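You operate a simulated robot arm through the tools that you are given. There is no shell and no other tool. Be economical: measure what you need, move in short steps, check, and stop when the job is done.

Carry out the task below with a simulated two-armed robot. There is one attempt and no reset: what you move stays moved.

Task
Take the white bucket labelled "pellets" from the top of the long steel table and leave it on the top of the pile of white sacks. Screw the lid back on the white-lid jar. Fetch the orange cloth from the top of the small steel table and set it in the tub. Put the small grey tub on the top of the small steel table away on the top board of the narrow wire shelf. Put the blue filter on the top of the small steel table away on the small wall shelf under the white cabinet. Fetch the beige sack labelled "bran" from the shelf under the wood-topped bench and set it on the top of the small steel table. Put the black-lidded jar on the top of the sealer table away on the top of the long steel table. Lift the blue wall bin open. Any order will do. Set down upright: small grey tub, beige sack, black-lidded jar.
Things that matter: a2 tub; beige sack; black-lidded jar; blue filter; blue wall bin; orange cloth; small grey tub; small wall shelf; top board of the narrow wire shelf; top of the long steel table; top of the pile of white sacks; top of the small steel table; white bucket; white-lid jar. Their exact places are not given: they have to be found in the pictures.

It is judged by the outcome, as a careful person would: the job done as asked, and still so three seconds after it is handed in. It fails if anything else is knocked over, pushed out of place, dropped, spilled or broken. A push-on lid holds only when it is set on centred and level and pressed home; a screw cap is set on level and turned clockwise until tight. Flat cloth is picked up by pressing the open fingertips on it (5 to 10 N) and closing them slowly along it; thin cloth reads only 2 to 8 mm in the jaws.

Robot
Two 7-joint arms with two-finger grippers on one trunk, on a base that drives. Base frame: it is fixed to the floor where the robot stands at the start and does not move with it; the origin is under the middle of the robot, x ahead of it, y to its left, z up; the surface under the hand at the start is at about z = 0.78. Units: m, degrees, N and s.
The left shoulder is at the start at [0.07, 0.139, 1.205], the right one opposite. With the tool pointing down near the work surface each hand reaches from about 0.46 to 0.74 m from the robot's upright axis, wherever it stands, measured 20 degrees to its own side. Places, roughly: a2 tub (25x21 cm) [2.46, -1.9, 0.82]; beige sack [0.25, -2.25, 0.25]; black-lidded jar (6x6x15 cm) [-1.8, -0.6, 0.9]; blue filter (6x6x15 cm) [0.5, 2, 0.8]; blue wall bin [2.5, 0.4, 1.1]; orange cloth (11x6x4 cm) [0.5, 1.5, 0.8]; small grey tub (7x7x7 cm) [0.5, 1.9, 0.8]; small wall shelf (32x15 cm) [2.54, -1.92, 1.2]; top board of the narrow wire shelf [1, 3.7, 1.4]; top of the long steel table [0.6, 0.1, 0.8]; top of the pile of white sacks [-1.4, -2.4, 0.6]; top of the small steel table [0.6, 1.7, 0.8]; white bucket [0.5, 0, 0.75]; white-lid jar (8x8x12 cm) [0.7, 0, 0.8]. Payload 3.43 kg a hand.
The TCP of each hand is the grasp point between the finger pads, 0.03 m short of the fingertips. In the tool frame z runs along the fingers and y along their closing line. The gripper opens to 0.104 m. The gripper's body begins 0.057 m behind the TCP.
Orientation is told as [roll, pitch, yaw] about the base's x, y, z axes, in that order, counted from this pose: with the fingers straight down and closing along the base's y, the tool's x points along the base's -x, its y along +y and its z along -z.

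Tools
- The arms move only by the tool nudge_tool. It takes "left_steps", "right_steps" or both (then of equal length, played together; a hand with none holds still); each is a list of rows, each a list of 7 numbers: the shift along the tool's x, y, z in mm, then the turn, a rotation vector about the tool's x, y, z in degrees, then the finger opening in mm, from 0 to 104. In form: [[tx, ty, tz, ax, ay, az, jaw], ...]. A call has 1 to 8 rows; each row is the pose to reach, as a shift and turn from the pose commanded when the call began, along the tool's axes at that moment. Rows are played at 5 a second. More than 0.05 m and 8.6 degrees between two rows, or a gripper value outside its range, and nothing of the call is played. A pose out of reach is approached as far as the arm can. The call stops where the force on the tool passes 40 N (or 10 N more than at its start, if that is more) or the arm is blocked; 0.2 s more then pass. The fingers move at their own pace (about 0.045 m/s each) and stop on an object; they squeeze with about 32 N. The grip force told is the motor's: it shows also when the fingers shut on nothing. Time passes only in rows, and 0.2 s behind the last, so rows that repeat a pose let the fingers close. The reply holds the time, the measured pose of the TCP, the force on the tool along the base axes, the opening and the grip force, in the units named above and with some noise, with the torque about the TCP (base axes, N m) and any sound that the robot's microphone picked up.
- Cameras (640 x 400 px; columns grow to the right, rows downward): "scene" is now at [0.1309, -0.0038, 1.4205]; the picture's right is [-0.04, -1.00, 0.00], its down [-0.71, 0.03, -0.71] and it looks along [0.71, -0.03, -0.71] (base axes); focal length 249 px, centre (320, 200). "left" rides on the left gripper at [0.067, -0.018, -0.09] in its tool frame; the picture's right is [0.25, 0.97, 0.00], its down [-0.73, 0.19, -0.66] and it looks along [-0.64, 0.17, 0.75] (tool axes); focal length 218 px, centre (320, 200). "right" rides on the right gripper at [0.067, 0.018, -0.09] in its tool frame; the picture's right is [-0.25, 0.97, 0.00], its down [-0.73, -0.19, -0.66] and it looks along [-0.64, -0.17, 0.75] (tool axes); focal length 218 px, centre (320, 200).
- get_image(camera): a new picture of that camera. It takes no simulated time.
- raise_lower(by): slides the trunk up (or, below 0, down) by that many m; the arms and the scene camera ride with it, the base frame stays. It gives what a move gives, with no picture.
- roll_base(legs): drives the robot by 1 to 6 legs, each [ahead, left, turn to the left] in m, m and degrees, along the robot's own axes; the way and the turn of a leg run together, so that a leg with both is an arc; at most 1.5 m and 180 degrees a leg. The arms and the cameras ride along, it lands a little off, and it stops where it bumps. It gives what a move gives.
- turn_head(pan, tilt): turns the head with the scene camera to pan (to the left, within 86 degrees either way) and tilt (down, from -29 to 69), counted from straight ahead of the robot. It gives what a move gives.
- measure_at(camera, pixels): for up to 12 pixels [column, row] of the newest picture of that camera ("zoom" is the newest enlarged one), the place [x, y, z] in the base frame of the surface seen there, good to about 0.002 m. It takes no simulated time.
- close_up(camera, box): a new picture of the part [left, top, right, bottom] of that camera's present view, enlarged. It takes no simulated time.
- close_job(): hands the job in; it is judged then, once.

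Work in short steps. Measure before you move; look again where a grasp or a placing could have gone wrong, and mend it. You have 138 turns and 172 pictures in all, those below and enlarged ones among them. Open the grippers and draw the arms clear of the work before you hand the job in, unless the task says otherwise.

The tools are called after "Request:" as a command line: name --argument value ..., lists and objects as JSON in quotes. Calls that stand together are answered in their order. nudge_tool: Moves the arms, as the interface text tells. Its arguments: {"type":"object","properties":{"left_steps":{"type":"array"},"right_steps":{"type":"array"}},"required":[]} The other tools are called the same way: raise_lower (by) slides the trunk up or down; roll_base (legs) drives the base; turn_head (pan, tilt) turns the head that bears the scene camera; get_image (camera) takes a picture; measure_at (camera, pixels) gives the place of the surface under pixels of a picture; close_up (camera, box) takes an enlarged picture of a part of a camera's view; close_job () hands the job in.

At the start:

```text
t: 0.0
left_position: [0.5609, 0.2551, 1.1397]
left_orientation: [0.0, 0.0, 0.0]
left_force: [-0.1, 0.0, 0.2]
left_wrist_torque: [0.0, -0.02, 0.03]
left_opening: 0.1041
left_finger_force: 0.0
right_position: [0.4714, -0.1936, 1.1181]
right_orientation: [0.0, 0.0, 0.0]
right_force: [0.0, -0.2, -0.1]
right_wrist_torque: [0.02, 0.0, 0.0]
right_opening: 0.1039
right_finger_force: 0.1
trunk travel left (down, up): [-0.7, 0.24]
robot x, y, heading: [0.0003, -0.003, 0.1]
head pan, tilt: [-2.2, 44.9]
```

scene: 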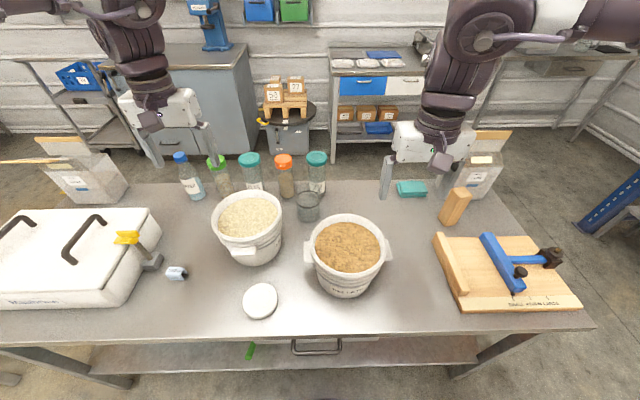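
right: 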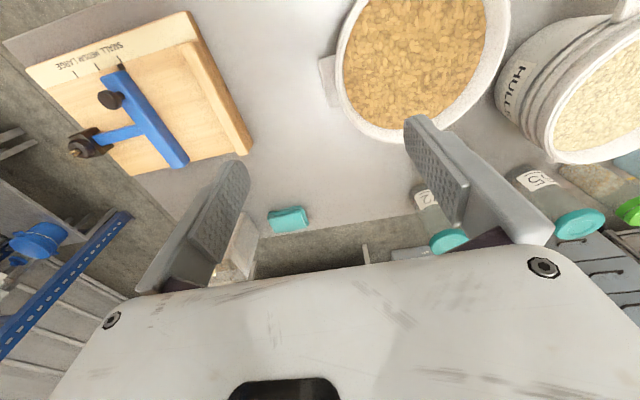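
left: 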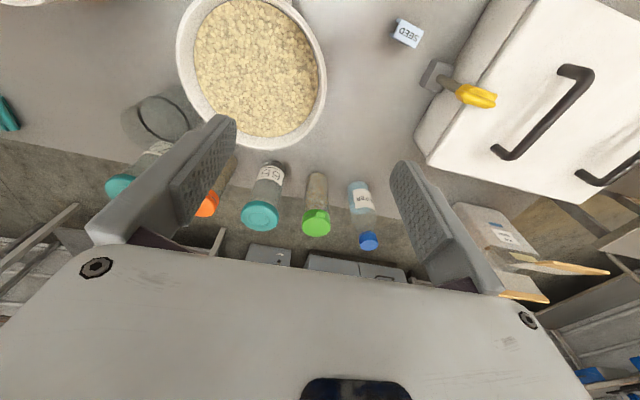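

The table shows two buckets (one at 345,255 probably "pellets", one at 250,228 "hulls"), a white lid at (260,300) and a jar at (308,205). I'll enlarge and measure these.

Request:
close_up --camera "scene" --box '[160, 140, 420, 330]'

Request:
measure_at --camera "scene" --pixels '[[260, 298], [308, 198], [345, 220], [345, 284], [307, 250], [388, 250], [346, 250], [250, 215], [210, 330], [316, 155], [455, 300], [308, 214]]'

```text
2.11 times, centred on (290, 235) of scene
```

zoom: 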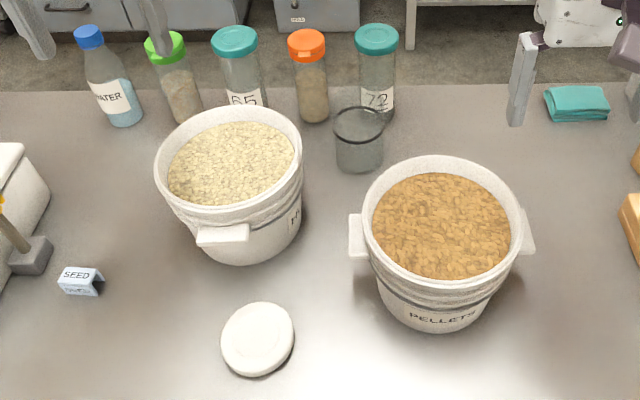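

```text
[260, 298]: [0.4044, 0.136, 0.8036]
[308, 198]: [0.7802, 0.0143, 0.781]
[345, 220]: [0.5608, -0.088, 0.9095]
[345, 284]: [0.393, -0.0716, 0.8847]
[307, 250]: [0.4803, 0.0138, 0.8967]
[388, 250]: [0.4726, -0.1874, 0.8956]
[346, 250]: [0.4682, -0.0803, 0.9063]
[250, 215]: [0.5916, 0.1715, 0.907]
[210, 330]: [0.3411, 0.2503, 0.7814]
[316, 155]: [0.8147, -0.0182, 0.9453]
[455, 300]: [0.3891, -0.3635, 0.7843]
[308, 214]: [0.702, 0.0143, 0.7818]
```

Request:
close_up --camera "scene" --box '[270, 170, 350, 225]'

Request:
close_up --camera "scene" --box '[225, 270, 295, 330]'

```text
7.27 times, centred on (310, 198) of scene
```

zoom: 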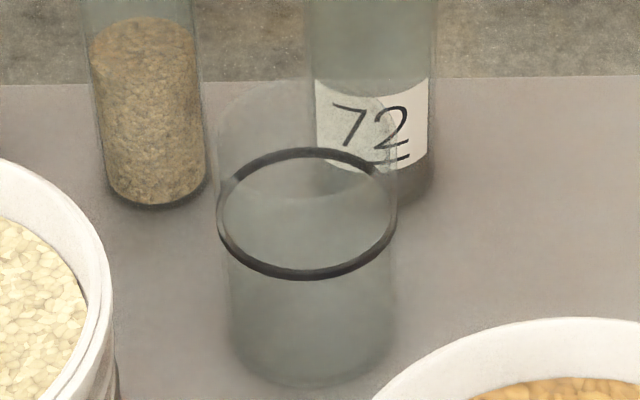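

```text
6.67 times, centred on (260, 300) of scene
```

zoom: 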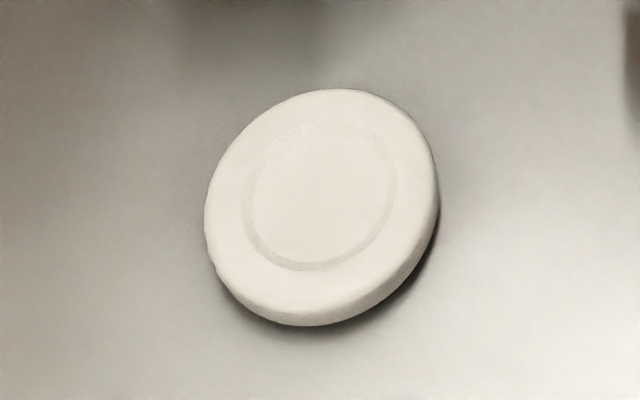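

Request:
measure_at --camera "scene" --pixels '[[296.6, 201], [307.2, 208], [308.6, 191.5], [319.8, 201], [308, 183], [302, 185], [245, 300], [276, 297], [263, 285.5], [258, 313], [260, 315], [307, 209]]'

Request:
close_up --camera "left" --box '[100, 80, 220, 155]'

```text
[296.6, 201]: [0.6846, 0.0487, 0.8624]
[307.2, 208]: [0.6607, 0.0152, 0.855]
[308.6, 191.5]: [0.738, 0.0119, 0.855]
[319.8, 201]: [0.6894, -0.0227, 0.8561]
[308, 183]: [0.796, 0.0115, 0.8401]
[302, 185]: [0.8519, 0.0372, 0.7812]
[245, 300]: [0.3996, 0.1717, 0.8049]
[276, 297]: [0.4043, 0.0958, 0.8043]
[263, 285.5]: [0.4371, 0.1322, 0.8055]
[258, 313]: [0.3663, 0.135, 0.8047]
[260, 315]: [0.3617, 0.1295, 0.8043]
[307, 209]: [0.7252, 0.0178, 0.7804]
```

```text
5.33 times, centred on (160, 118) of left
```

zoom: 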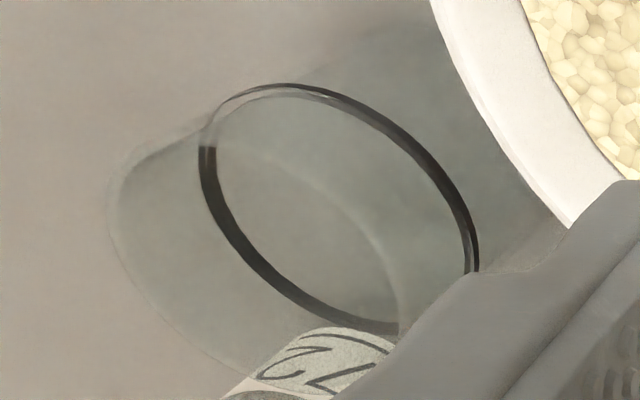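

Request:
close_up --camera "scene" --box '[290, 205, 410, 305]'

Request:
measure_at --camera "zoom" --pixels '[[105, 165], [90, 150], [95, 195], [120, 150], [122, 195], [505, 165], [520, 150], [515, 195], [490, 195], [105, 140], [320, 70], [320, 280]]'

```text
4.00 times, centred on (350, 255) of scene
```

zoom: 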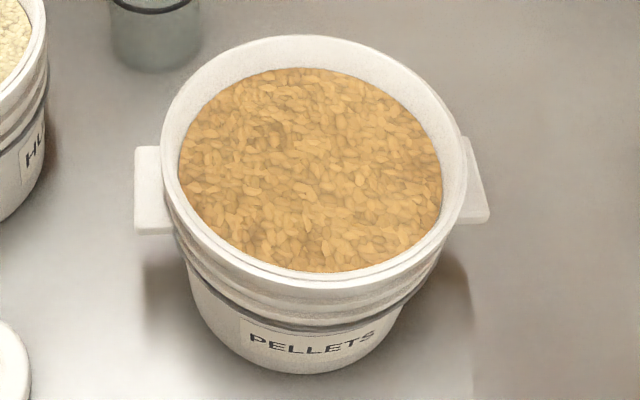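

```text
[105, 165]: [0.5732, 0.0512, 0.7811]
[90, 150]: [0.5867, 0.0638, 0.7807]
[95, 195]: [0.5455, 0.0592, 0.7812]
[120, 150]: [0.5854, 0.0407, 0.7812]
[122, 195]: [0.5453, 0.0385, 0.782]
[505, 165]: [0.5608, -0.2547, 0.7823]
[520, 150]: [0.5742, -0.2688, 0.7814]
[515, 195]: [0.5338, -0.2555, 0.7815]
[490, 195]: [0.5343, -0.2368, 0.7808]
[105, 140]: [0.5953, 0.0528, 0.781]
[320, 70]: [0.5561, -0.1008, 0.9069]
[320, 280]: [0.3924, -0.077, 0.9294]
```

Request:
measure_at --camera "zoom" --pixels '[[140, 152], [140, 205], [160, 152], [165, 205], [152, 180], [142, 225], [475, 150], [485, 208], [468, 210], [478, 180], [313, 40], [318, 287]]'

Request:
measure_at --camera "right" --pixels '[[325, 75], [330, 100]]'

```text
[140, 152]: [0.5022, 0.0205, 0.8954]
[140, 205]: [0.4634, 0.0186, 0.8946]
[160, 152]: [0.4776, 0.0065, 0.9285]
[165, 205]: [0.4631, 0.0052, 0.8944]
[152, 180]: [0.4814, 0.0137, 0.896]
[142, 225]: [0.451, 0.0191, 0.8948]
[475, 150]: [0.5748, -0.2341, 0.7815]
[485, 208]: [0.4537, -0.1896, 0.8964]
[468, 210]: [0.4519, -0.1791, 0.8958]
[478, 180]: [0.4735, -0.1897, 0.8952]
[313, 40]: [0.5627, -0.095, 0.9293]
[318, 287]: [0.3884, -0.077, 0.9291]
```

```text
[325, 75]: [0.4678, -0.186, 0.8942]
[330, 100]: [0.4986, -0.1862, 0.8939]
```

Rim of the "pellets" bucket is z≈0.929 and the ears are at (0.475, 0.014) and (0.475, −0.186), top z 0.895, about 6 cm wide in x. I'll turn both grippers to close along x and bring them above the ears.

Request:
nudge_tool --left_steps '[[10, -30, 0, 0, 0, 8, 104], [20, -60, 0, 0, 0, 16, 104], [30, -90, 0, 0, 0, 24, 104], [45, -120, 0, 0, 0, 32, 104], [55, -150, 0, 0, 0, 40, 104], [65, -180, 10, 0, 0, 48, 104], [75, -210, 20, 0, 0, 56, 104], [86, -241, 40, 0, 0, 64, 104]]' --right_steps '[[0, 0, 0, 0, 0, -8, 104], [0, 0, 0, 0, 0, -16, 104], [0, 0, 0, 0, 0, -24, 104], [0, 0, 0, 0, 0, -32, 104], [0, 0, 0, 0, 0, -40, 104], [0, 2, 0, 0, 0, -48, 104], [-2, 4, 10, 0, 0, -56, 104], [-4, 8, 18, 0, 0, -64, 104]]'

```text
t: 1.8
left_position: [0.4735, 0.0116, 1.1004]
left_orientation: [-0.2, 0.1, -64.1]
left_force: [-0.3, -0.5, 0.1]
left_wrist_torque: [0.01, 0.01, -0.03]
left_opening: 0.1038
left_finger_force: 0.0
right_position: [0.4768, -0.1875, 1.1015]
right_orientation: [0.1, -0.1, 64.2]
right_force: [-0.3, -0.6, 0.1]
right_wrist_torque: [0.02, -0.01, 0.02]
right_opening: 0.1041
right_finger_force: 0.0
trunk travel left (down, up): [-0.7, 0.24]
robot x, y, heading: [-0.0006, -0.0005, 0.2]
head pan, tilt: [-2.2, 44.9]
```

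Both are above the ears. I finish the turn and lower to z≈0.97, tips above the ears.

Request:
nudge_tool --left_steps '[[0, 0, 30, 0, 0, 8.5, 104], [0, 0, 65, 0, 0, 17, 104], [0, 0, 100, 0, 0, 25.9, 104], [0, 0, 130, 0, 0, 25.9, 104]]' --right_steps '[[0, 0, 30, 0, 0, -8.5, 104], [0, 0, 65, 0, 0, -17, 104], [0, 0, 100, 0, 0, -25.9, 104], [0, 0, 130, 0, 0, -25.9, 104]]'

Request:
get_image --camera "left"

Request:
get_image --camera "right"

```text
refused: row 3 steps farther than a row can; nothing moved
```

```text
163 pictures are left
```

left: 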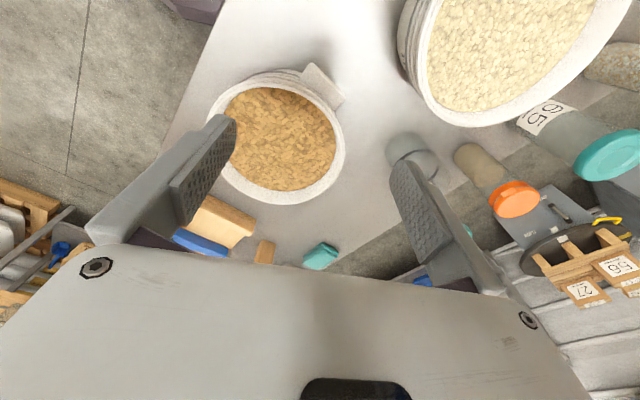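

```text
162 pictures are left
```

right: 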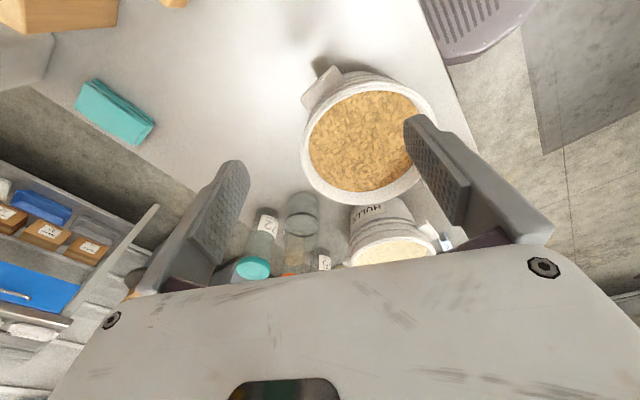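

Refused for an 8.9° step; I repeat it with smaller steps.

Request:
nudge_tool --left_steps '[[0, 0, 30, 0, 0, 8, 104], [0, 0, 60, 0, 0, 16, 104], [0, 0, 90, 0, 0, 24, 104], [0, 0, 130, 0, 0, 25.9, 104]]' --right_steps '[[0, 0, 30, 0, 0, -8, 104], [0, 0, 60, 0, 0, -16, 104], [0, 0, 90, 0, 0, -24, 104], [0, 0, 130, 0, 0, -25.8, 104]]'

Request:
get_image --camera "left"

Request:
get_image --camera "right"

Request:
get_image --camera "scene"

```text
t: 2.8
left_position: [0.4756, 0.0147, 0.9683]
left_orientation: [-0.2, 0.0, -90.0]
left_force: [0.9, 0.0, 0.3]
left_wrist_torque: [0.03, 0.03, 0.02]
left_opening: 0.1041
left_finger_force: 0.0
right_position: [0.4791, -0.1874, 0.9699]
right_orientation: [0.1, 0.0, 89.8]
right_force: [-0.1, 1.1, 0.2]
right_wrist_torque: [0.0, 0.02, 0.0]
right_opening: 0.1042
right_finger_force: 0.1
trunk travel left (down, up): [-0.7, 0.24]
robot x, y, heading: [-0.0007, -0.0, 0.1]
head pan, tilt: [-2.2, 44.9]
```

```text
161 pictures are left
```

left: 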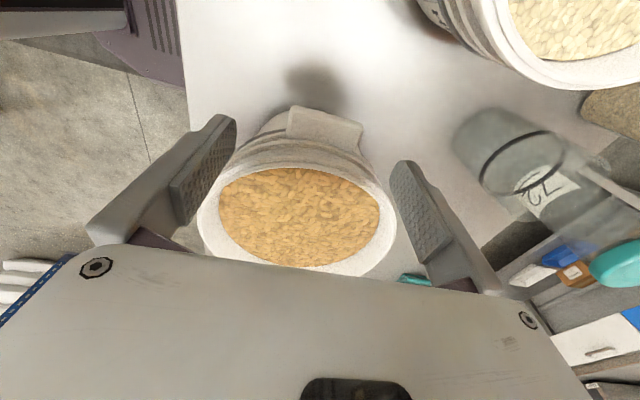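

```text
160 pictures are left
```

right: 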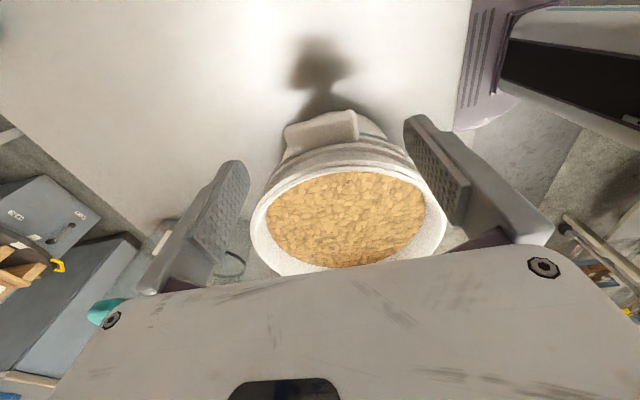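

```text
159 pictures are left
```

scene: 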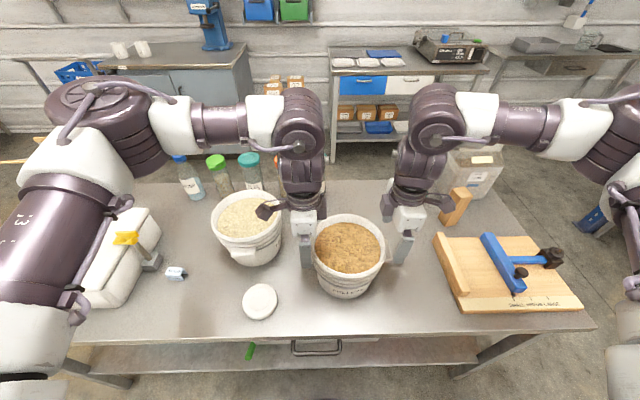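

The ears are visible at (325,128) in left and (320,130) in right. I measure their extents for centring.

Request:
measure_at --camera "left" --pixels '[[292, 112], [358, 128], [325, 135], [290, 135], [322, 118]]'

Request:
measure_at --camera "right" --pixels '[[288, 132], [353, 117], [320, 120], [320, 138], [355, 135]]'

```text
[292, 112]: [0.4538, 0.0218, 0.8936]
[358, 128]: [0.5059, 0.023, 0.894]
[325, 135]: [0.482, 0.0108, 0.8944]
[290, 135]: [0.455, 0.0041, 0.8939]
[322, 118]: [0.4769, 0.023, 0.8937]
```

```text
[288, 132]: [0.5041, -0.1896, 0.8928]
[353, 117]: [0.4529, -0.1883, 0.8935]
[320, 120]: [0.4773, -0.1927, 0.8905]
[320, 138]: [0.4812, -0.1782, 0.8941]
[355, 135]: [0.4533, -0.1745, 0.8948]
```

Ears centre at x≈0.479. Lower 82 mm and close.

Request:
nudge_tool --left_steps '[[0, 3, 40, 0, 0, 0, 104], [0, 3, 82, 0, 0, 0, 104], [0, 3, 82, 0, 0, 0, 40], [0, 3, 82, 0, 0, 0, 40], [0, 3, 82, 0, 0, 0, 40], [0, 3, 82, 0, 0, 0, 40]]' --right_steps '[[0, 0, 40, 0, 0, 0, 104], [0, 0, 83, 0, 0, 0, 104], [0, 0, 83, 0, 0, 0, 40], [0, 0, 83, 0, 0, 0, 40], [0, 0, 83, 0, 0, 0, 40], [0, 0, 83, 0, 0, 0, 40]]'

```text
t: 4.2
left_position: [0.4766, 0.0157, 0.8896]
left_orientation: [-0.2, 0.0, -89.9]
left_force: [-0.8, -0.1, -0.1]
left_wrist_torque: [-0.1, 0.05, -0.4]
left_opening: 0.0602
left_finger_force: 32.4
right_position: [0.4735, -0.1886, 0.8886]
right_orientation: [0.1, -0.1, 89.8]
right_force: [1.6, 0.2, 0.0]
right_wrist_torque: [0.19, -0.1, -0.14]
right_opening: 0.06
right_finger_force: 32.2
trunk travel left (down, up): [-0.7, 0.24]
robot x, y, heading: [-0.0004, -0.0011, -0.3]
head pan, tilt: [-2.2, 44.9]
```

Both ears gripped at 60 mm. Lift a little and check forces.

Request:
nudge_tool --left_steps '[[0, 0, -5, 0, 0, 0, 40], [0, 0, -15, 0, 0, 0, 40], [0, 0, -30, 0, 0, 0, 40], [0, 0, -30, 0, 0, 0, 40]]' --right_steps '[[0, 0, -5, 0, 0, 0, 40], [0, 0, -15, 0, 0, 0, 40], [0, 0, -30, 0, 0, 0, 40], [0, 0, -30, 0, 0, 0, 40]]'

Request:
get_image --camera "scene"

```text
t: 5.2
left_position: [0.4783, 0.0156, 0.9165]
left_orientation: [-0.1, 0.2, -89.7]
left_force: [-3.1, 17.9, -10.5]
left_wrist_torque: [0.05, -0.1, -0.53]
left_opening: 0.0598
left_finger_force: 31.8
right_position: [0.4761, -0.1886, 0.9161]
right_orientation: [0.1, 0.3, 89.7]
right_force: [3.0, -18.5, -6.0]
right_wrist_torque: [0.39, 0.12, -0.11]
right_opening: 0.0598
right_finger_force: 32.4
trunk travel left (down, up): [-0.7, 0.24]
robot x, y, heading: [-0.0022, -0.0026, 0.0]
head pan, tilt: [-2.2, 44.9]
```

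```text
158 pictures are left
```

scene: 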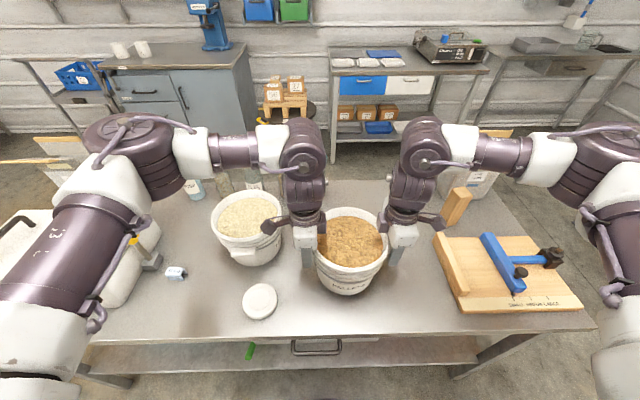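

Lifted, about 1.7 kg in total. I raise it further easing the ±18 N squeeze, then back off from the table.

Request:
nudge_tool --left_steps '[[1, 0, -20, 0, 0, 0, 40], [2, 0, -40, 0, 0, 0, 40], [2, 0, -65, 0, 0, 0, 40], [2, 0, -90, 0, 0, 0, 40]]' --right_steps '[[1, 0, -20, 0, 0, 0, 40], [2, 0, -40, 0, 0, 0, 40], [2, 0, -65, 0, 0, 0, 40], [2, 0, -90, 0, 0, 0, 40]]'

Request:
roll_base --legs '[[-0.5, 0, 0], [-0.3, 0, 0]]'

Request:
turn_head --pan -80 --tilt 25

Request:
get_image --camera "scene"

```text
t: 6.2
left_position: [0.4772, 0.0159, 1.0104]
left_orientation: [-0.1, 0.0, -89.8]
left_force: [1.6, 8.4, -14.6]
left_wrist_torque: [0.55, -0.11, -0.03]
left_opening: 0.06
left_finger_force: 32.3
right_position: [0.4757, -0.1859, 1.008]
right_orientation: [0.1, 0.0, 89.9]
right_force: [-2.4, -9.5, -1.3]
right_wrist_torque: [0.8, 0.08, 0.35]
right_opening: 0.0599
right_finger_force: 32.2
trunk travel left (down, up): [-0.7, 0.24]
robot x, y, heading: [0.002, -0.0024, -0.1]
head pan, tilt: [-2.2, 44.9]
```

```text
t: 10.3
left_position: [-0.1894, 0.0149, 1.0108]
left_orientation: [0.2, 0.0, -90.0]
left_force: [0.1, -1.4, -6.7]
left_wrist_torque: [-0.12, -0.03, 0.38]
left_opening: 0.0597
left_finger_force: 32.1
right_position: [-0.1888, -0.1875, 1.0087]
right_orientation: [-0.2, 0.0, 89.9]
right_force: [-2.0, 1.6, -6.6]
right_wrist_torque: [0.15, -0.07, -0.21]
right_opening: 0.0597
right_finger_force: 32.2
trunk travel left (down, up): [-0.7, 0.24]
robot x, y, heading: [-0.661, -0.003, -0.1]
head pan, tilt: [-2.2, 44.9]
stopped in leg 2: the robot was blocked; the commanded pose is now the measured one
```

```text
t: 11.8
left_position: [-0.1808, 0.015, 1.0065]
left_orientation: [-0.4, 0.0, -90.0]
left_force: [1.1, -0.5, -8.5]
left_wrist_torque: [-0.03, -0.02, -0.12]
left_opening: 0.0599
left_finger_force: 32.4
right_position: [-0.1815, -0.1872, 1.0065]
right_orientation: [0.1, 0.0, 89.9]
right_force: [-0.7, 1.4, -8.1]
right_wrist_torque: [-0.03, 0.02, 0.19]
right_opening: 0.0598
right_finger_force: 31.9
trunk travel left (down, up): [-0.7, 0.24]
robot x, y, heading: [-0.663, 0.0014, -0.1]
head pan, tilt: [-80.0, 25.0]
```

```text
157 pictures are left
```

scene: 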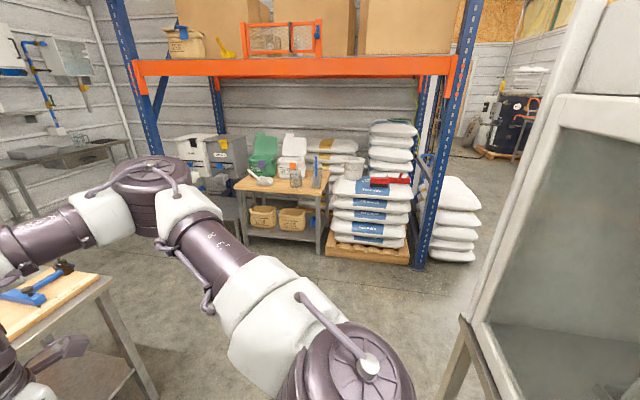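

The robot touched something behind at x≈−0.66. The view shows a blue-labelled pile at (370,205) and a plain white pile at (455,215); I measure both and the bench.

Request:
measure_at --camera "scene" --pixels '[[455, 190], [440, 200], [472, 200], [452, 262], [370, 190], [385, 180], [340, 250], [270, 215], [470, 320], [425, 262], [560, 80], [448, 182]]'

Request:
close_up --camera "scene" --box '[220, 120, 500, 290]'

```text
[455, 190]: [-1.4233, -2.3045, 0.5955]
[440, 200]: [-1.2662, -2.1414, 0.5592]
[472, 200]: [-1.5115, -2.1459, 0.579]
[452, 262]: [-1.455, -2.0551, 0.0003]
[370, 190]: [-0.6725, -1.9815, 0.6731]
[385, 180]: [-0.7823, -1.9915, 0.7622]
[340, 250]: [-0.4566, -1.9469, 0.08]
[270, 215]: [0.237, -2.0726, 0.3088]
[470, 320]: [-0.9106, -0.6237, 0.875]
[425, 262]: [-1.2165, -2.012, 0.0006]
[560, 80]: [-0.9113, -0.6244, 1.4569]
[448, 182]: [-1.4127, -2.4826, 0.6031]
```

```text
2.29 times, centred on (360, 205) of scene
```

zoom: 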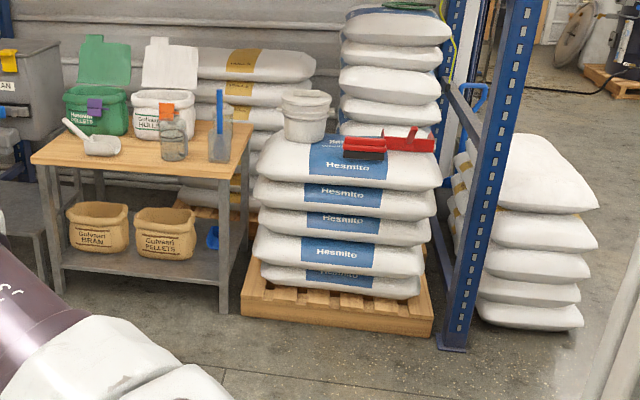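

The target pile is at about (−1.42,−2.35), top z 0.60. A cabinet stands at x≈−0.91, so I move ahead 0.35, turn right 90° and look.

Request:
roll_base --legs '[[0.33, 0, 0], [0, 0, -45], [0, 0, -45]]'

Request:
turn_head --pan -60 --tilt 25

Request:
get_image --camera "scene"

```text
t: 18.0
left_position: [-0.3057, -0.4806, 1.0081]
left_orientation: [-0.2, 0.1, -179.1]
left_force: [-1.4, 0.1, -8.5]
left_wrist_torque: [-0.02, 0.0, -0.16]
left_opening: 0.0599
left_finger_force: 31.8
right_position: [-0.5076, -0.4838, 1.0062]
right_orientation: [0.2, 0.0, 0.6]
right_force: [1.4, -0.1, -7.7]
right_wrist_torque: [0.05, -0.04, 0.08]
right_opening: 0.06
right_finger_force: 32.5
trunk travel left (down, up): [-0.7, 0.24]
robot x, y, heading: [-0.3281, -0.0009, -89.0]
head pan, tilt: [-80.0, 25.0]
```

```text
t: 18.9
left_position: [-0.305, -0.4805, 1.0071]
left_orientation: [-0.3, 0.0, -179.0]
left_force: [-1.4, -0.3, -7.9]
left_wrist_torque: [-0.06, 0.07, 0.1]
left_opening: 0.0597
left_finger_force: 32.2
right_position: [-0.5086, -0.4831, 1.0049]
right_orientation: [0.2, 0.0, 0.7]
right_force: [1.8, 0.4, -8.2]
right_wrist_torque: [0.05, -0.05, 0.01]
right_opening: 0.0598
right_finger_force: 31.9
trunk travel left (down, up): [-0.7, 0.24]
robot x, y, heading: [-0.3308, -0.0027, -89.1]
head pan, tilt: [-60.0, 25.0]
```

```text
155 pictures are left
```

scene: 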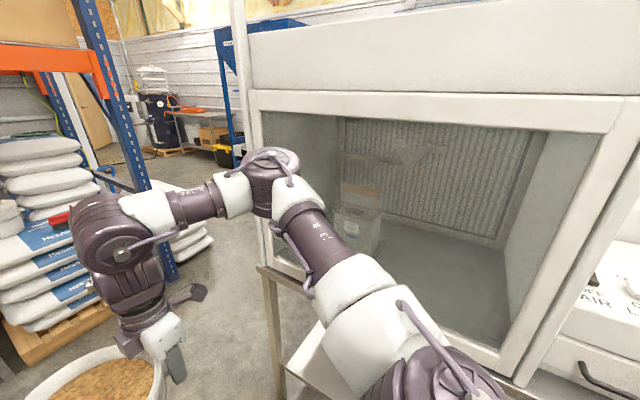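

The hood is to the right, elbow clear. Shift left 0.08 and drive ahead past the hood, then look.

Request:
roll_base --legs '[[0, 0.08, 0], [1.2, 0, -0.9]]'

Request:
turn_head --pan -75 --tilt 35

Request:
get_image --camera "scene"

```text
t: 25.6
left_position: [-0.2563, -1.6891, 1.0089]
left_orientation: [-0.3, 0.0, 178.3]
left_force: [-0.8, -0.4, -7.6]
left_wrist_torque: [-0.01, -0.01, -0.12]
left_opening: 0.0599
left_finger_force: 31.6
right_position: [-0.4584, -1.681, 1.0055]
right_orientation: [0.2, 0.0, -1.9]
right_force: [1.1, -0.2, -6.5]
right_wrist_torque: [-0.01, 0.04, 0.07]
right_opening: 0.06
right_finger_force: 32.5
trunk travel left (down, up): [-0.7, 0.24]
robot x, y, heading: [-0.2588, -1.2104, -91.8]
head pan, tilt: [-60.0, 25.0]
```

```text
t: 26.4
left_position: [-0.2558, -1.6889, 1.007]
left_orientation: [-0.2, 0.1, 178.3]
left_force: [-1.3, -1.1, -8.5]
left_wrist_torque: [-0.01, 0.07, 0.13]
left_opening: 0.0599
left_finger_force: 31.8
right_position: [-0.4579, -1.682, 1.0064]
right_orientation: [0.2, 0.0, -1.8]
right_force: [1.9, 0.4, -7.7]
right_wrist_torque: [0.02, 0.0, -0.02]
right_opening: 0.0601
right_finger_force: 32.1
trunk travel left (down, up): [-0.7, 0.24]
robot x, y, heading: [-0.2532, -1.2097, -91.9]
head pan, tilt: [-75.0, 35.0]
```

```text
154 pictures are left
```

scene: 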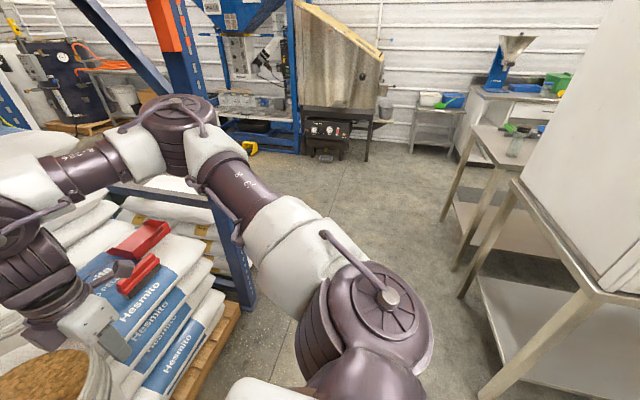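

Floor to the right is clear; strafe to x≈−1.40, correct heading, then look at the pile ahead.

Request:
roll_base --legs '[[0, -1.15, 1.8]]'

Request:
turn_head --pan 0 --tilt 40

Request:
get_image --camera "scene"

```text
t: 32.4
left_position: [-1.412, -1.6796, 1.0072]
left_orientation: [-0.3, 0.0, -179.0]
left_force: [-0.9, -0.1, -8.2]
left_wrist_torque: [-0.04, 0.01, -0.06]
left_opening: 0.0597
left_finger_force: 32.6
right_position: [-1.6144, -1.6825, 1.0056]
right_orientation: [0.2, 0.1, 0.7]
right_force: [0.7, -0.4, -8.4]
right_wrist_torque: [0.01, -0.01, 0.05]
right_opening: 0.0599
right_finger_force: 32.4
trunk travel left (down, up): [-0.7, 0.24]
robot x, y, heading: [-1.4357, -1.2021, -89.0]
head pan, tilt: [-75.0, 35.0]
```

```text
t: 33.9
left_position: [-1.4122, -1.6798, 1.0073]
left_orientation: [-0.3, 0.0, -179.1]
left_force: [-1.7, 0.8, -8.2]
left_wrist_torque: [-0.04, 0.05, -0.07]
left_opening: 0.0597
left_finger_force: 31.3
right_position: [-1.6148, -1.6833, 1.0054]
right_orientation: [0.2, 0.1, 0.7]
right_force: [1.2, 1.3, -7.2]
right_wrist_torque: [0.03, 0.0, 0.14]
right_opening: 0.0601
right_finger_force: 32.4
trunk travel left (down, up): [-0.7, 0.24]
robot x, y, heading: [-1.4355, -1.2019, -89.3]
head pan, tilt: [0.0, 40.0]
```

```text
153 pictures are left
```

scene: 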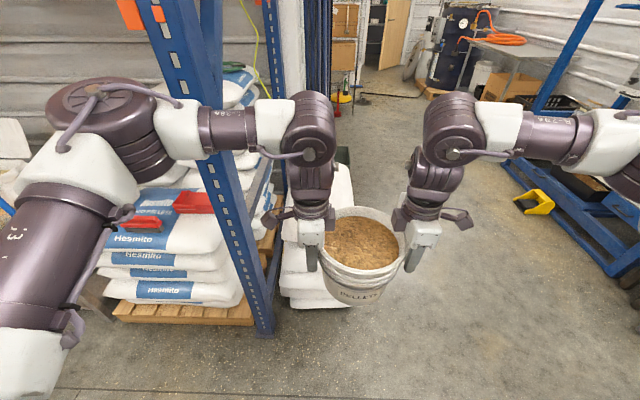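

Request:
measure_at --camera "scene" --pixels '[[264, 325], [215, 190], [180, 60], [345, 180], [340, 165], [320, 300], [540, 195], [640, 270], [625, 260], [300, 310], [350, 200], [480, 200]]'

Request:
turn_head --pan -40 --tilt 40

Request:
get_image --camera "scene"

```text
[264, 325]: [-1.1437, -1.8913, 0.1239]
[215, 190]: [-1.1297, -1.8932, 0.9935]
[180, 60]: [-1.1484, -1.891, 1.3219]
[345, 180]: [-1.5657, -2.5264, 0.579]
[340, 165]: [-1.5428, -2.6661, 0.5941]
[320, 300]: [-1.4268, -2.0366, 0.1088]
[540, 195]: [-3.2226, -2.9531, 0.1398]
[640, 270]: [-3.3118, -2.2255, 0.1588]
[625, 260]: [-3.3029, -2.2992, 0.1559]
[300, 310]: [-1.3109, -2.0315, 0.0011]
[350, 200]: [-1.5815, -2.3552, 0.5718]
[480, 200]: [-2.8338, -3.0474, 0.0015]
```

```text
t: 34.9
left_position: [-1.4135, -1.6792, 1.0083]
left_orientation: [-0.3, 0.0, -179.1]
left_force: [-0.4, -1.1, -8.0]
left_wrist_torque: [-0.03, -0.02, -0.16]
left_opening: 0.0598
left_finger_force: 32.3
right_position: [-1.6148, -1.6826, 1.0064]
right_orientation: [0.2, 0.0, 0.6]
right_force: [1.2, 0.5, -8.3]
right_wrist_torque: [0.03, 0.07, 0.24]
right_opening: 0.06
right_finger_force: 31.7
trunk travel left (down, up): [-0.7, 0.24]
robot x, y, heading: [-1.4373, -1.2009, -89.4]
head pan, tilt: [-40.0, 40.0]
```

```text
152 pictures are left
```

scene: 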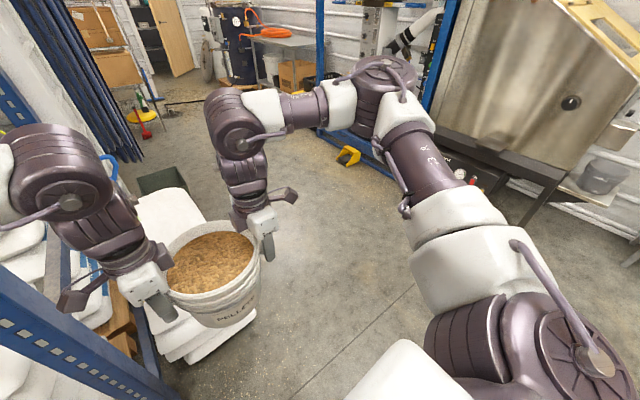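

Approaching from the pile's −x side avoids the post at (−1.14,−1.89). I check the curtain and box in the back first.

Request:
measure_at --camera "scene" --pixels '[[110, 150], [165, 180], [140, 115], [90, 60], [250, 70], [350, 155], [450, 170], [420, 280], [180, 185], [190, 350]]'

```text
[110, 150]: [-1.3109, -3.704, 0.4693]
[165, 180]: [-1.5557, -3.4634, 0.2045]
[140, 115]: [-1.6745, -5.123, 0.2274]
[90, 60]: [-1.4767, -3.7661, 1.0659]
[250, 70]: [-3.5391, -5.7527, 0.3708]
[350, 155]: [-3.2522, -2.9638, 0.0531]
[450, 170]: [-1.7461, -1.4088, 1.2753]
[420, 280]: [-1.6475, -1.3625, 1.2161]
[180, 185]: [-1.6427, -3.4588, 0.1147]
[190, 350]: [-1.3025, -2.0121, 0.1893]
```

All clear to the left/back side. Drive around to face +x at about (−2.15,−2.4).

Request:
roll_base --legs '[[0, -0.72, 0], [1.2, 0, 0], [0, 0, 89.4]]'

Request:
turn_head --pan 0 --tilt 45

Request:
get_image --camera "scene"

```text
t: 48.6
left_position: [-1.6543, -2.3961, 1.0078]
left_orientation: [-0.4, 0.0, -86.9]
left_force: [0.3, -0.6, -9.7]
left_wrist_torque: [0.03, 0.05, -0.08]
left_opening: 0.06
left_finger_force: 32.1
right_position: [-1.6438, -2.5967, 1.0058]
right_orientation: [0.1, 0.0, 92.9]
right_force: [0.0, 0.6, -7.0]
right_wrist_torque: [-0.04, -0.01, 0.07]
right_opening: 0.0594
right_finger_force: 32.0
trunk travel left (down, up): [-0.7, 0.24]
robot x, y, heading: [-2.1289, -2.4364, 3.3]
head pan, tilt: [-40.0, 40.0]
```

```text
t: 49.6
left_position: [-1.6554, -2.3948, 1.0071]
left_orientation: [-0.3, 0.1, -86.9]
left_force: [0.9, -1.7, -8.4]
left_wrist_torque: [-0.06, -0.07, 0.03]
left_opening: 0.0597
left_finger_force: 32.6
right_position: [-1.6441, -2.5971, 1.006]
right_orientation: [0.2, 0.0, 92.9]
right_force: [-0.4, 0.8, -6.9]
right_wrist_torque: [0.03, -0.01, 0.03]
right_opening: 0.0598
right_finger_force: 31.6
trunk travel left (down, up): [-0.7, 0.24]
robot x, y, heading: [-2.1343, -2.4345, 2.8]
head pan, tilt: [0.0, 45.0]
```

```text
151 pictures are left
```

scene: 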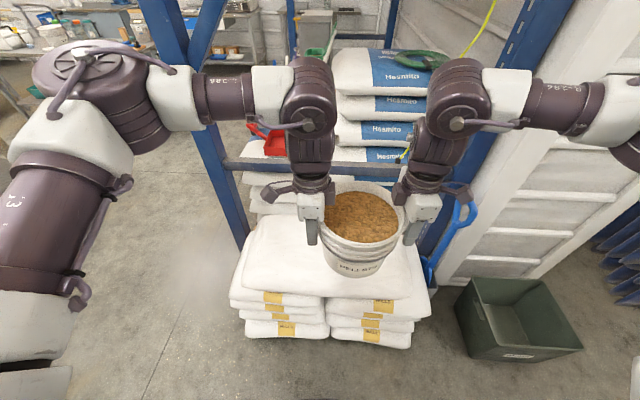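

Request:
measure_at --camera "scene" --pixels '[[250, 275], [300, 275], [400, 285], [330, 285], [280, 225], [255, 240], [410, 240], [320, 300], [430, 270], [250, 170], [440, 240], [270, 290]]'

```text
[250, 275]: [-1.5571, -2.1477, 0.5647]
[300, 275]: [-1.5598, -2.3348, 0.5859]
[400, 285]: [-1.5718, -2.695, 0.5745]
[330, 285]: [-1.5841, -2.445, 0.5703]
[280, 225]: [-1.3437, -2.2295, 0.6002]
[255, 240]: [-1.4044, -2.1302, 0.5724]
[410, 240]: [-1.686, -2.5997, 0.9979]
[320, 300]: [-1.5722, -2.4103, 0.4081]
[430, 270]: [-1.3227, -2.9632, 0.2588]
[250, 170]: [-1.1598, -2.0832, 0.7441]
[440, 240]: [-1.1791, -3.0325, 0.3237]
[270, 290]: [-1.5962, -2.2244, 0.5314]
```

Top sack centre ≈(−1.41,−2.42,0.60). I drive ahead 0.13 and left 0.06, then lower the trunk 0.22.

Request:
roll_base --legs '[[0.13, 0.065, -2.5]]'

Request:
nudge_tool --left_steps '[[0, 30, 0, 0, 0, 0, 40], [0, 60, 0, 0, 0, 0, 40], [0, 90, 0, 0, 0, 0, 40], [0, 110, 0, 0, 0, 0, 40], [0, 110, 0, 0, 0, 0, 40]]' --right_steps '[[0, -30, 0, 0, 0, 0, 40], [0, -60, 0, 0, 0, 0, 40], [0, -90, 0, 0, 0, 0, 40], [0, -110, 0, 0, 0, 0, 40], [0, -110, 0, 0, 0, 0, 40]]'

Request:
raise_lower --by -0.22

Request:
get_image --camera "scene"

```text
t: 51.0
left_position: [-1.5271, -2.3473, 1.008]
left_orientation: [-0.3, 0.1, -89.3]
left_force: [-0.3, -1.5, -7.5]
left_wrist_torque: [0.05, 0.01, -0.12]
left_opening: 0.0601
left_finger_force: 32.2
right_position: [-1.5255, -2.5494, 1.0072]
right_orientation: [0.2, -0.1, 90.4]
right_force: [-0.7, 1.1, -8.1]
right_wrist_torque: [-0.12, -0.09, 0.28]
right_opening: 0.0597
right_finger_force: 32.4
trunk travel left (down, up): [-0.7, 0.24]
robot x, y, heading: [-2.0043, -2.366, 0.6]
head pan, tilt: [0.0, 45.0]
```

```text
t: 52.2
left_position: [-1.4193, -2.3451, 1.0059]
left_orientation: [-0.2, -0.1, -89.4]
left_force: [2.8, -6.8, -3.6]
left_wrist_torque: [-0.42, -0.1, 0.4]
left_opening: 0.0599
left_finger_force: 31.9
right_position: [-1.4152, -2.5484, 1.0055]
right_orientation: [0.3, -0.1, 90.7]
right_force: [-2.9, 6.9, -11.9]
right_wrist_torque: [-0.41, 0.05, 0.2]
right_opening: 0.0599
right_finger_force: 32.1
trunk travel left (down, up): [-0.7, 0.24]
robot x, y, heading: [-2.004, -2.3673, 0.6]
head pan, tilt: [0.0, 45.0]
```

```text
t: 54.5
left_position: [-1.4173, -2.3464, 0.7849]
left_orientation: [-0.3, -0.1, -89.4]
left_force: [1.5, -19.0, -7.1]
left_wrist_torque: [-0.04, 0.07, 0.09]
left_opening: 0.0599
left_finger_force: 31.7
right_position: [-1.4147, -2.5475, 0.7863]
right_orientation: [0.3, 0.0, 90.5]
right_force: [-0.2, 18.5, -9.3]
right_wrist_torque: [-0.14, -0.09, 0.11]
right_opening: 0.0598
right_finger_force: 32.5
trunk travel left (down, up): [-0.48, 0.46]
robot x, y, heading: [-2.0035, -2.3671, 0.6]
head pan, tilt: [0.0, 45.0]
```

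```text
150 pictures are left
```

scene: 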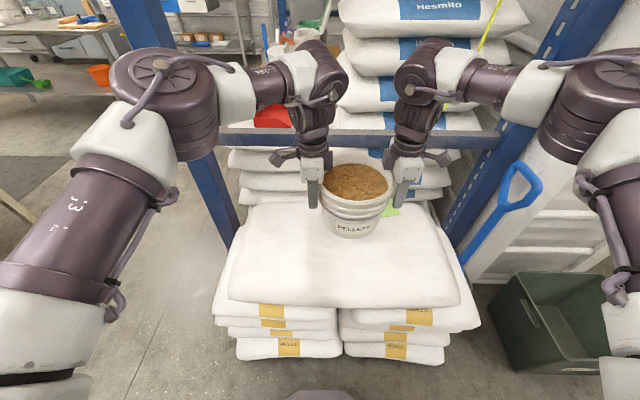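

Request:
measure_at --camera "scene" --pixels '[[280, 208], [290, 240], [250, 290], [430, 290], [340, 250], [420, 230], [340, 295], [290, 225], [380, 245]]'

```text
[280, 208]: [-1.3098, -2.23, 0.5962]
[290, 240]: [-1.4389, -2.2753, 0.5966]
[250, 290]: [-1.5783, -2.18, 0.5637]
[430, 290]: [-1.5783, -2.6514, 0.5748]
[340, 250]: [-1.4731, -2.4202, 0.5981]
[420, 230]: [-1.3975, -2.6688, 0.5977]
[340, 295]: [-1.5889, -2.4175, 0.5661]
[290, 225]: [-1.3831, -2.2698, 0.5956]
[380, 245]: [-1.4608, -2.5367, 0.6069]
```

Flat there at z≈0.60. Lower ~78 mm in easing steps, relieving the ±18 N squeeze.

Request:
nudge_tool --left_steps '[[1, 0, 25, 0, 0, 0, 40], [2, 0, 50, 0, 0, 0, 40], [2, 0, 65, 0, 0, 0, 40], [2, 0, 72, 0, 0, 0, 40], [2, 0, 76, 0, 0, 0, 40], [2, 0, 79, 0, 0, 0, 40], [2, 0, 81, 0, 0, 0, 40]]' --right_steps '[[1, 0, 25, 0, 0, 0, 40], [2, 0, 50, 0, 0, 0, 40], [2, 0, 65, 0, 0, 0, 40], [2, 0, 73, 0, 0, 0, 40], [2, 0, 77, 0, 0, 0, 40], [2, 0, 80, 0, 0, 0, 40], [2, 0, 82, 0, 0, 0, 40]]'

```text
t: 56.1
left_position: [-1.4179, -2.3436, 0.7104]
left_orientation: [0.3, -0.3, -89.4]
left_force: [6.5, -17.1, 23.1]
left_wrist_torque: [-0.13, 0.13, -0.38]
left_opening: 0.06
left_finger_force: 32.3
right_position: [-1.4169, -2.5504, 0.71]
right_orientation: [-0.4, -0.2, 90.3]
right_force: [11.0, 13.9, 16.6]
right_wrist_torque: [0.47, 0.29, 0.06]
right_opening: 0.0599
right_finger_force: 31.8
trunk travel left (down, up): [-0.48, 0.46]
robot x, y, heading: [-2.0036, -2.3666, 0.4]
head pan, tilt: [0.0, 45.0]
```

Contact made (upward push on both). Ease up 3 mm, open, and rise.

Request:
nudge_tool --left_steps '[[0, 0, -3, 0, 0, 0, 40], [0, 0, -4, 0, 0, 0, 70], [0, 0, -4, 0, 0, 0, 100], [0, 0, -4, 0, 0, 0, 104], [0, 0, -30, 0, 0, 0, 104], [0, 0, -70, 0, 0, 0, 104], [0, 0, -110, 0, 0, 0, 104]]' --right_steps '[[0, 0, -3, 0, 0, 0, 40], [0, 0, -4, 0, 0, 0, 70], [0, 0, -4, 0, 0, 0, 100], [0, 0, -4, 0, 0, 0, 104], [0, 0, -30, 0, 0, 0, 104], [0, 0, -70, 0, 0, 0, 104], [0, 0, -110, 0, 0, 0, 104]]'

Request:
get_image --camera "scene"

```text
t: 57.7
left_position: [-1.4177, -2.3404, 0.8165]
left_orientation: [-0.1, 0.0, -89.5]
left_force: [-1.0, 0.3, 0.8]
left_wrist_torque: [0.0, -0.02, 0.0]
left_opening: 0.1042
left_finger_force: 0.0
right_position: [-1.4166, -2.5484, 0.8165]
right_orientation: [0.2, 0.1, 90.3]
right_force: [-1.0, -0.3, 1.1]
right_wrist_torque: [0.01, -0.04, -0.02]
right_opening: 0.1042
right_finger_force: 0.0
trunk travel left (down, up): [-0.48, 0.46]
robot x, y, heading: [-2.0058, -2.3673, 0.8]
head pan, tilt: [0.0, 45.0]
```

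```text
149 pictures are left
```

scene: 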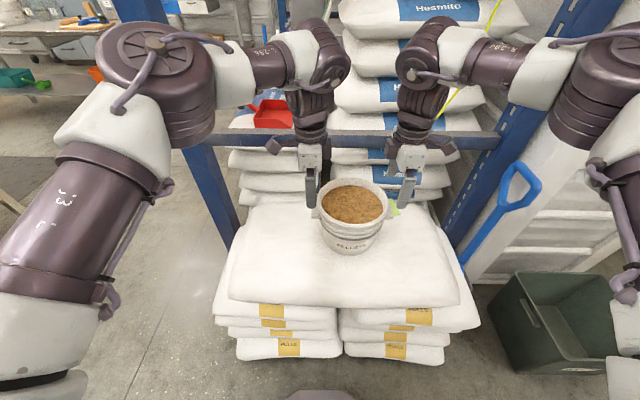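

Bucket stands on the pile. Raise the trunk, back off, and turn to +y to look for the sealer table.

Request:
raise_lower --by 0.22

Request:
roll_base --legs '[[-0.25, 0, 0], [0, 0, 89]]'

Request:
turn_head --pan 0 --tilt 25

Request:
get_image --camera "scene"

```text
t: 60.0
left_position: [-1.4151, -2.341, 1.0346]
left_orientation: [-0.2, 0.0, -89.4]
left_force: [-0.3, -0.2, 1.3]
left_wrist_torque: [0.0, 0.01, 0.03]
left_opening: 0.1038
left_finger_force: 0.0
right_position: [-1.4158, -2.5487, 1.0356]
right_orientation: [0.2, 0.1, 90.4]
right_force: [0.2, -0.6, 0.6]
right_wrist_torque: [0.01, 0.02, -0.01]
right_opening: 0.1041
right_finger_force: 0.1
trunk travel left (down, up): [-0.7, 0.24]
robot x, y, heading: [-2.003, -2.3674, 0.8]
head pan, tilt: [0.0, 45.0]
```

```text
t: 65.6
left_position: [-2.262, -1.7828, 1.0357]
left_orientation: [-0.1, 0.0, -1.5]
left_force: [-0.7, -0.5, -0.1]
left_wrist_torque: [0.0, 0.02, -0.02]
left_opening: 0.1037
left_finger_force: 0.1
right_position: [-2.0555, -1.7895, 1.0361]
right_orientation: [0.2, 0.0, 178.3]
right_force: [0.2, -0.6, -0.7]
right_wrist_torque: [0.01, 0.05, -0.01]
right_opening: 0.104
right_finger_force: 0.1
trunk travel left (down, up): [-0.7, 0.24]
robot x, y, heading: [-2.259, -2.3696, 88.8]
head pan, tilt: [0.0, 45.0]
```

```text
t: 66.4
left_position: [-2.2609, -1.7828, 1.0358]
left_orientation: [-0.2, 0.0, -1.4]
left_force: [-0.2, -0.7, -0.2]
left_wrist_torque: [0.03, 0.04, -0.02]
left_opening: 0.104
left_finger_force: 0.0
right_position: [-2.0545, -1.7893, 1.0363]
right_orientation: [0.3, 0.0, 178.4]
right_force: [-0.6, 0.1, 0.1]
right_wrist_torque: [-0.02, 0.02, 0.03]
right_opening: 0.1041
right_finger_force: 0.0
trunk travel left (down, up): [-0.7, 0.24]
robot x, y, heading: [-2.2578, -2.3698, 88.7]
head pan, tilt: [0.0, 25.0]
```

```text
148 pictures are left
```

scene: 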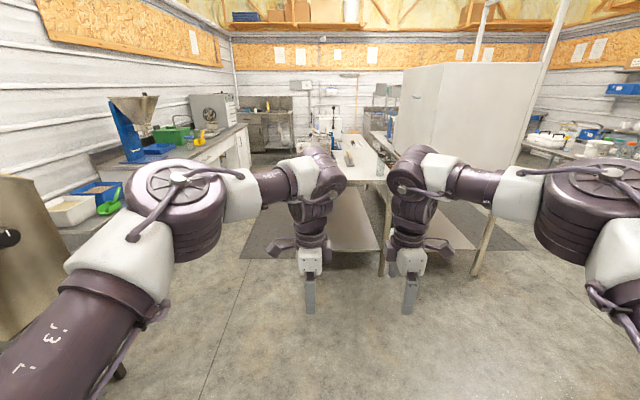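

Request:
close_up --camera "scene" --box '[290, 90, 450, 190]'

Request:
measure_at --camera "zoom" --pixels '[[355, 325], [360, 240], [240, 260], [130, 200], [370, 270], [430, 320], [310, 170], [350, 350]]'

```text
4.00 times, centred on (370, 140) of scene
```

zoom: 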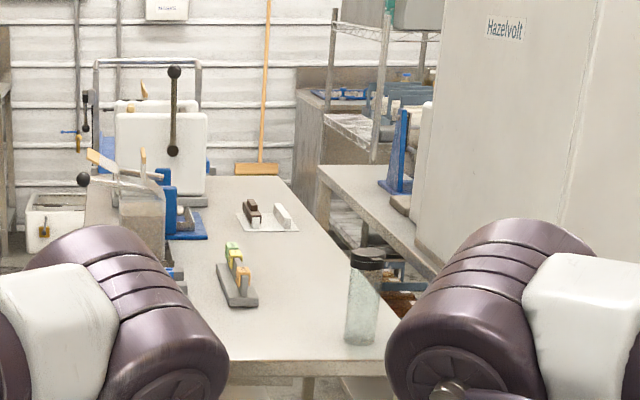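

```text
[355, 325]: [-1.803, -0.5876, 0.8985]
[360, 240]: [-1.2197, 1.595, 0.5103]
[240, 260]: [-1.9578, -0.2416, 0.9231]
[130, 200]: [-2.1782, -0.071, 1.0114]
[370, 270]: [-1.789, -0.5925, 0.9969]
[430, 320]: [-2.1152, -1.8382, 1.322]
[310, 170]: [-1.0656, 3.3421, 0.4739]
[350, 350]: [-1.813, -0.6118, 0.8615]
```

The black-lidded jar stands at (−1.80,−0.59), about z 0.86–1.01, on the table's near right corner. I retract the left hand, raise both, then drive up.

Request:
nudge_tool --left_steps '[[20, -40, -20, 0, 0, 0, 104], [40, -80, -40, 0, 0, 0, 104], [60, -120, -60, 0, 0, 0, 104], [80, -150, -80, 0, 0, 0, 104]]' --right_steps '[[0, 0, -25, 0, 0, 0, 104], [0, 0, -50, 0, 0, 0, 104], [0, 0, -75, 0, 0, 0, 104], [0, 0, -90, 0, 0, 0, 104]]'

Request:
roll_base --legs '[[1.07, -0.26, 0.8]]'

Request:
turn_head --pan -15 --tilt 40

Request:
get_image --camera "scene"

Request:
get_image --camera "right"

```text
t: 67.4
left_position: [-2.3439, -1.9312, 1.1174]
left_orientation: [0.0, -0.1, -1.3]
left_force: [-0.4, 0.1, -0.2]
left_wrist_torque: [0.0, -0.03, -0.01]
left_opening: 0.1039
left_finger_force: 0.0
right_position: [-2.0583, -1.7901, 1.1289]
right_orientation: [0.0, 0.1, 178.5]
right_force: [-0.7, -0.9, -0.1]
right_wrist_torque: [0.04, -0.01, 0.0]
right_opening: 0.1043
right_finger_force: 0.0
trunk travel left (down, up): [-0.7, 0.24]
robot x, y, heading: [-2.2518, -2.3731, 88.4]
head pan, tilt: [0.0, 25.0]
```

```text
t: 73.1
left_position: [-2.0405, -0.8539, 1.1153]
left_orientation: [-0.3, 0.0, -2.4]
left_force: [-0.9, -0.3, -0.4]
left_wrist_torque: [-0.02, 0.01, 0.0]
left_opening: 0.104
left_finger_force: 0.2
right_position: [-1.7523, -0.7179, 1.1266]
right_orientation: [0.0, 0.2, 177.5]
right_force: [0.3, -1.3, 0.3]
right_wrist_torque: [0.01, 0.02, 0.04]
right_opening: 0.104
right_finger_force: 0.0
trunk travel left (down, up): [-0.7, 0.24]
robot x, y, heading: [-1.9609, -1.2927, 87.8]
head pan, tilt: [0.0, 25.0]
```

```text
t: 73.9
left_position: [-2.0395, -0.8536, 1.1159]
left_orientation: [-0.2, 0.0, -2.3]
left_force: [-0.5, 1.0, -0.5]
left_wrist_torque: [-0.01, -0.02, -0.04]
left_opening: 0.1041
left_finger_force: 0.1
right_position: [-1.7513, -0.7174, 1.1275]
right_orientation: [0.2, -0.1, 177.6]
right_force: [0.2, 0.1, -0.7]
right_wrist_torque: [-0.01, -0.01, 0.03]
right_opening: 0.1041
right_finger_force: 0.0
trunk travel left (down, up): [-0.7, 0.24]
robot x, y, heading: [-1.9636, -1.2975, 87.6]
head pan, tilt: [-15.0, 40.0]
```

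```text
146 pictures are left
```

scene: 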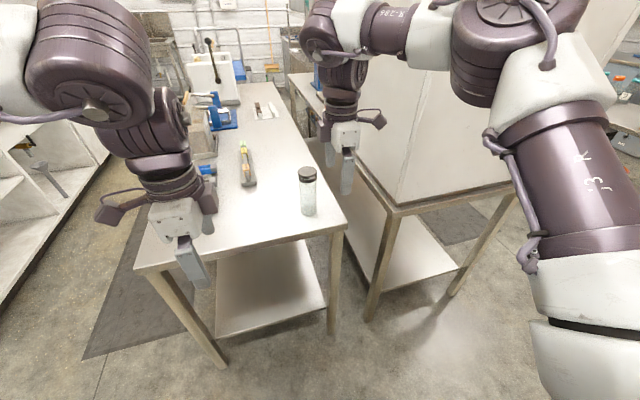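

```text
145 pictures are left
```

right: 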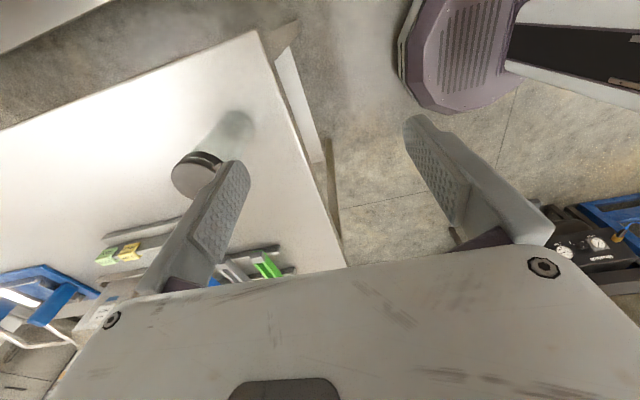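

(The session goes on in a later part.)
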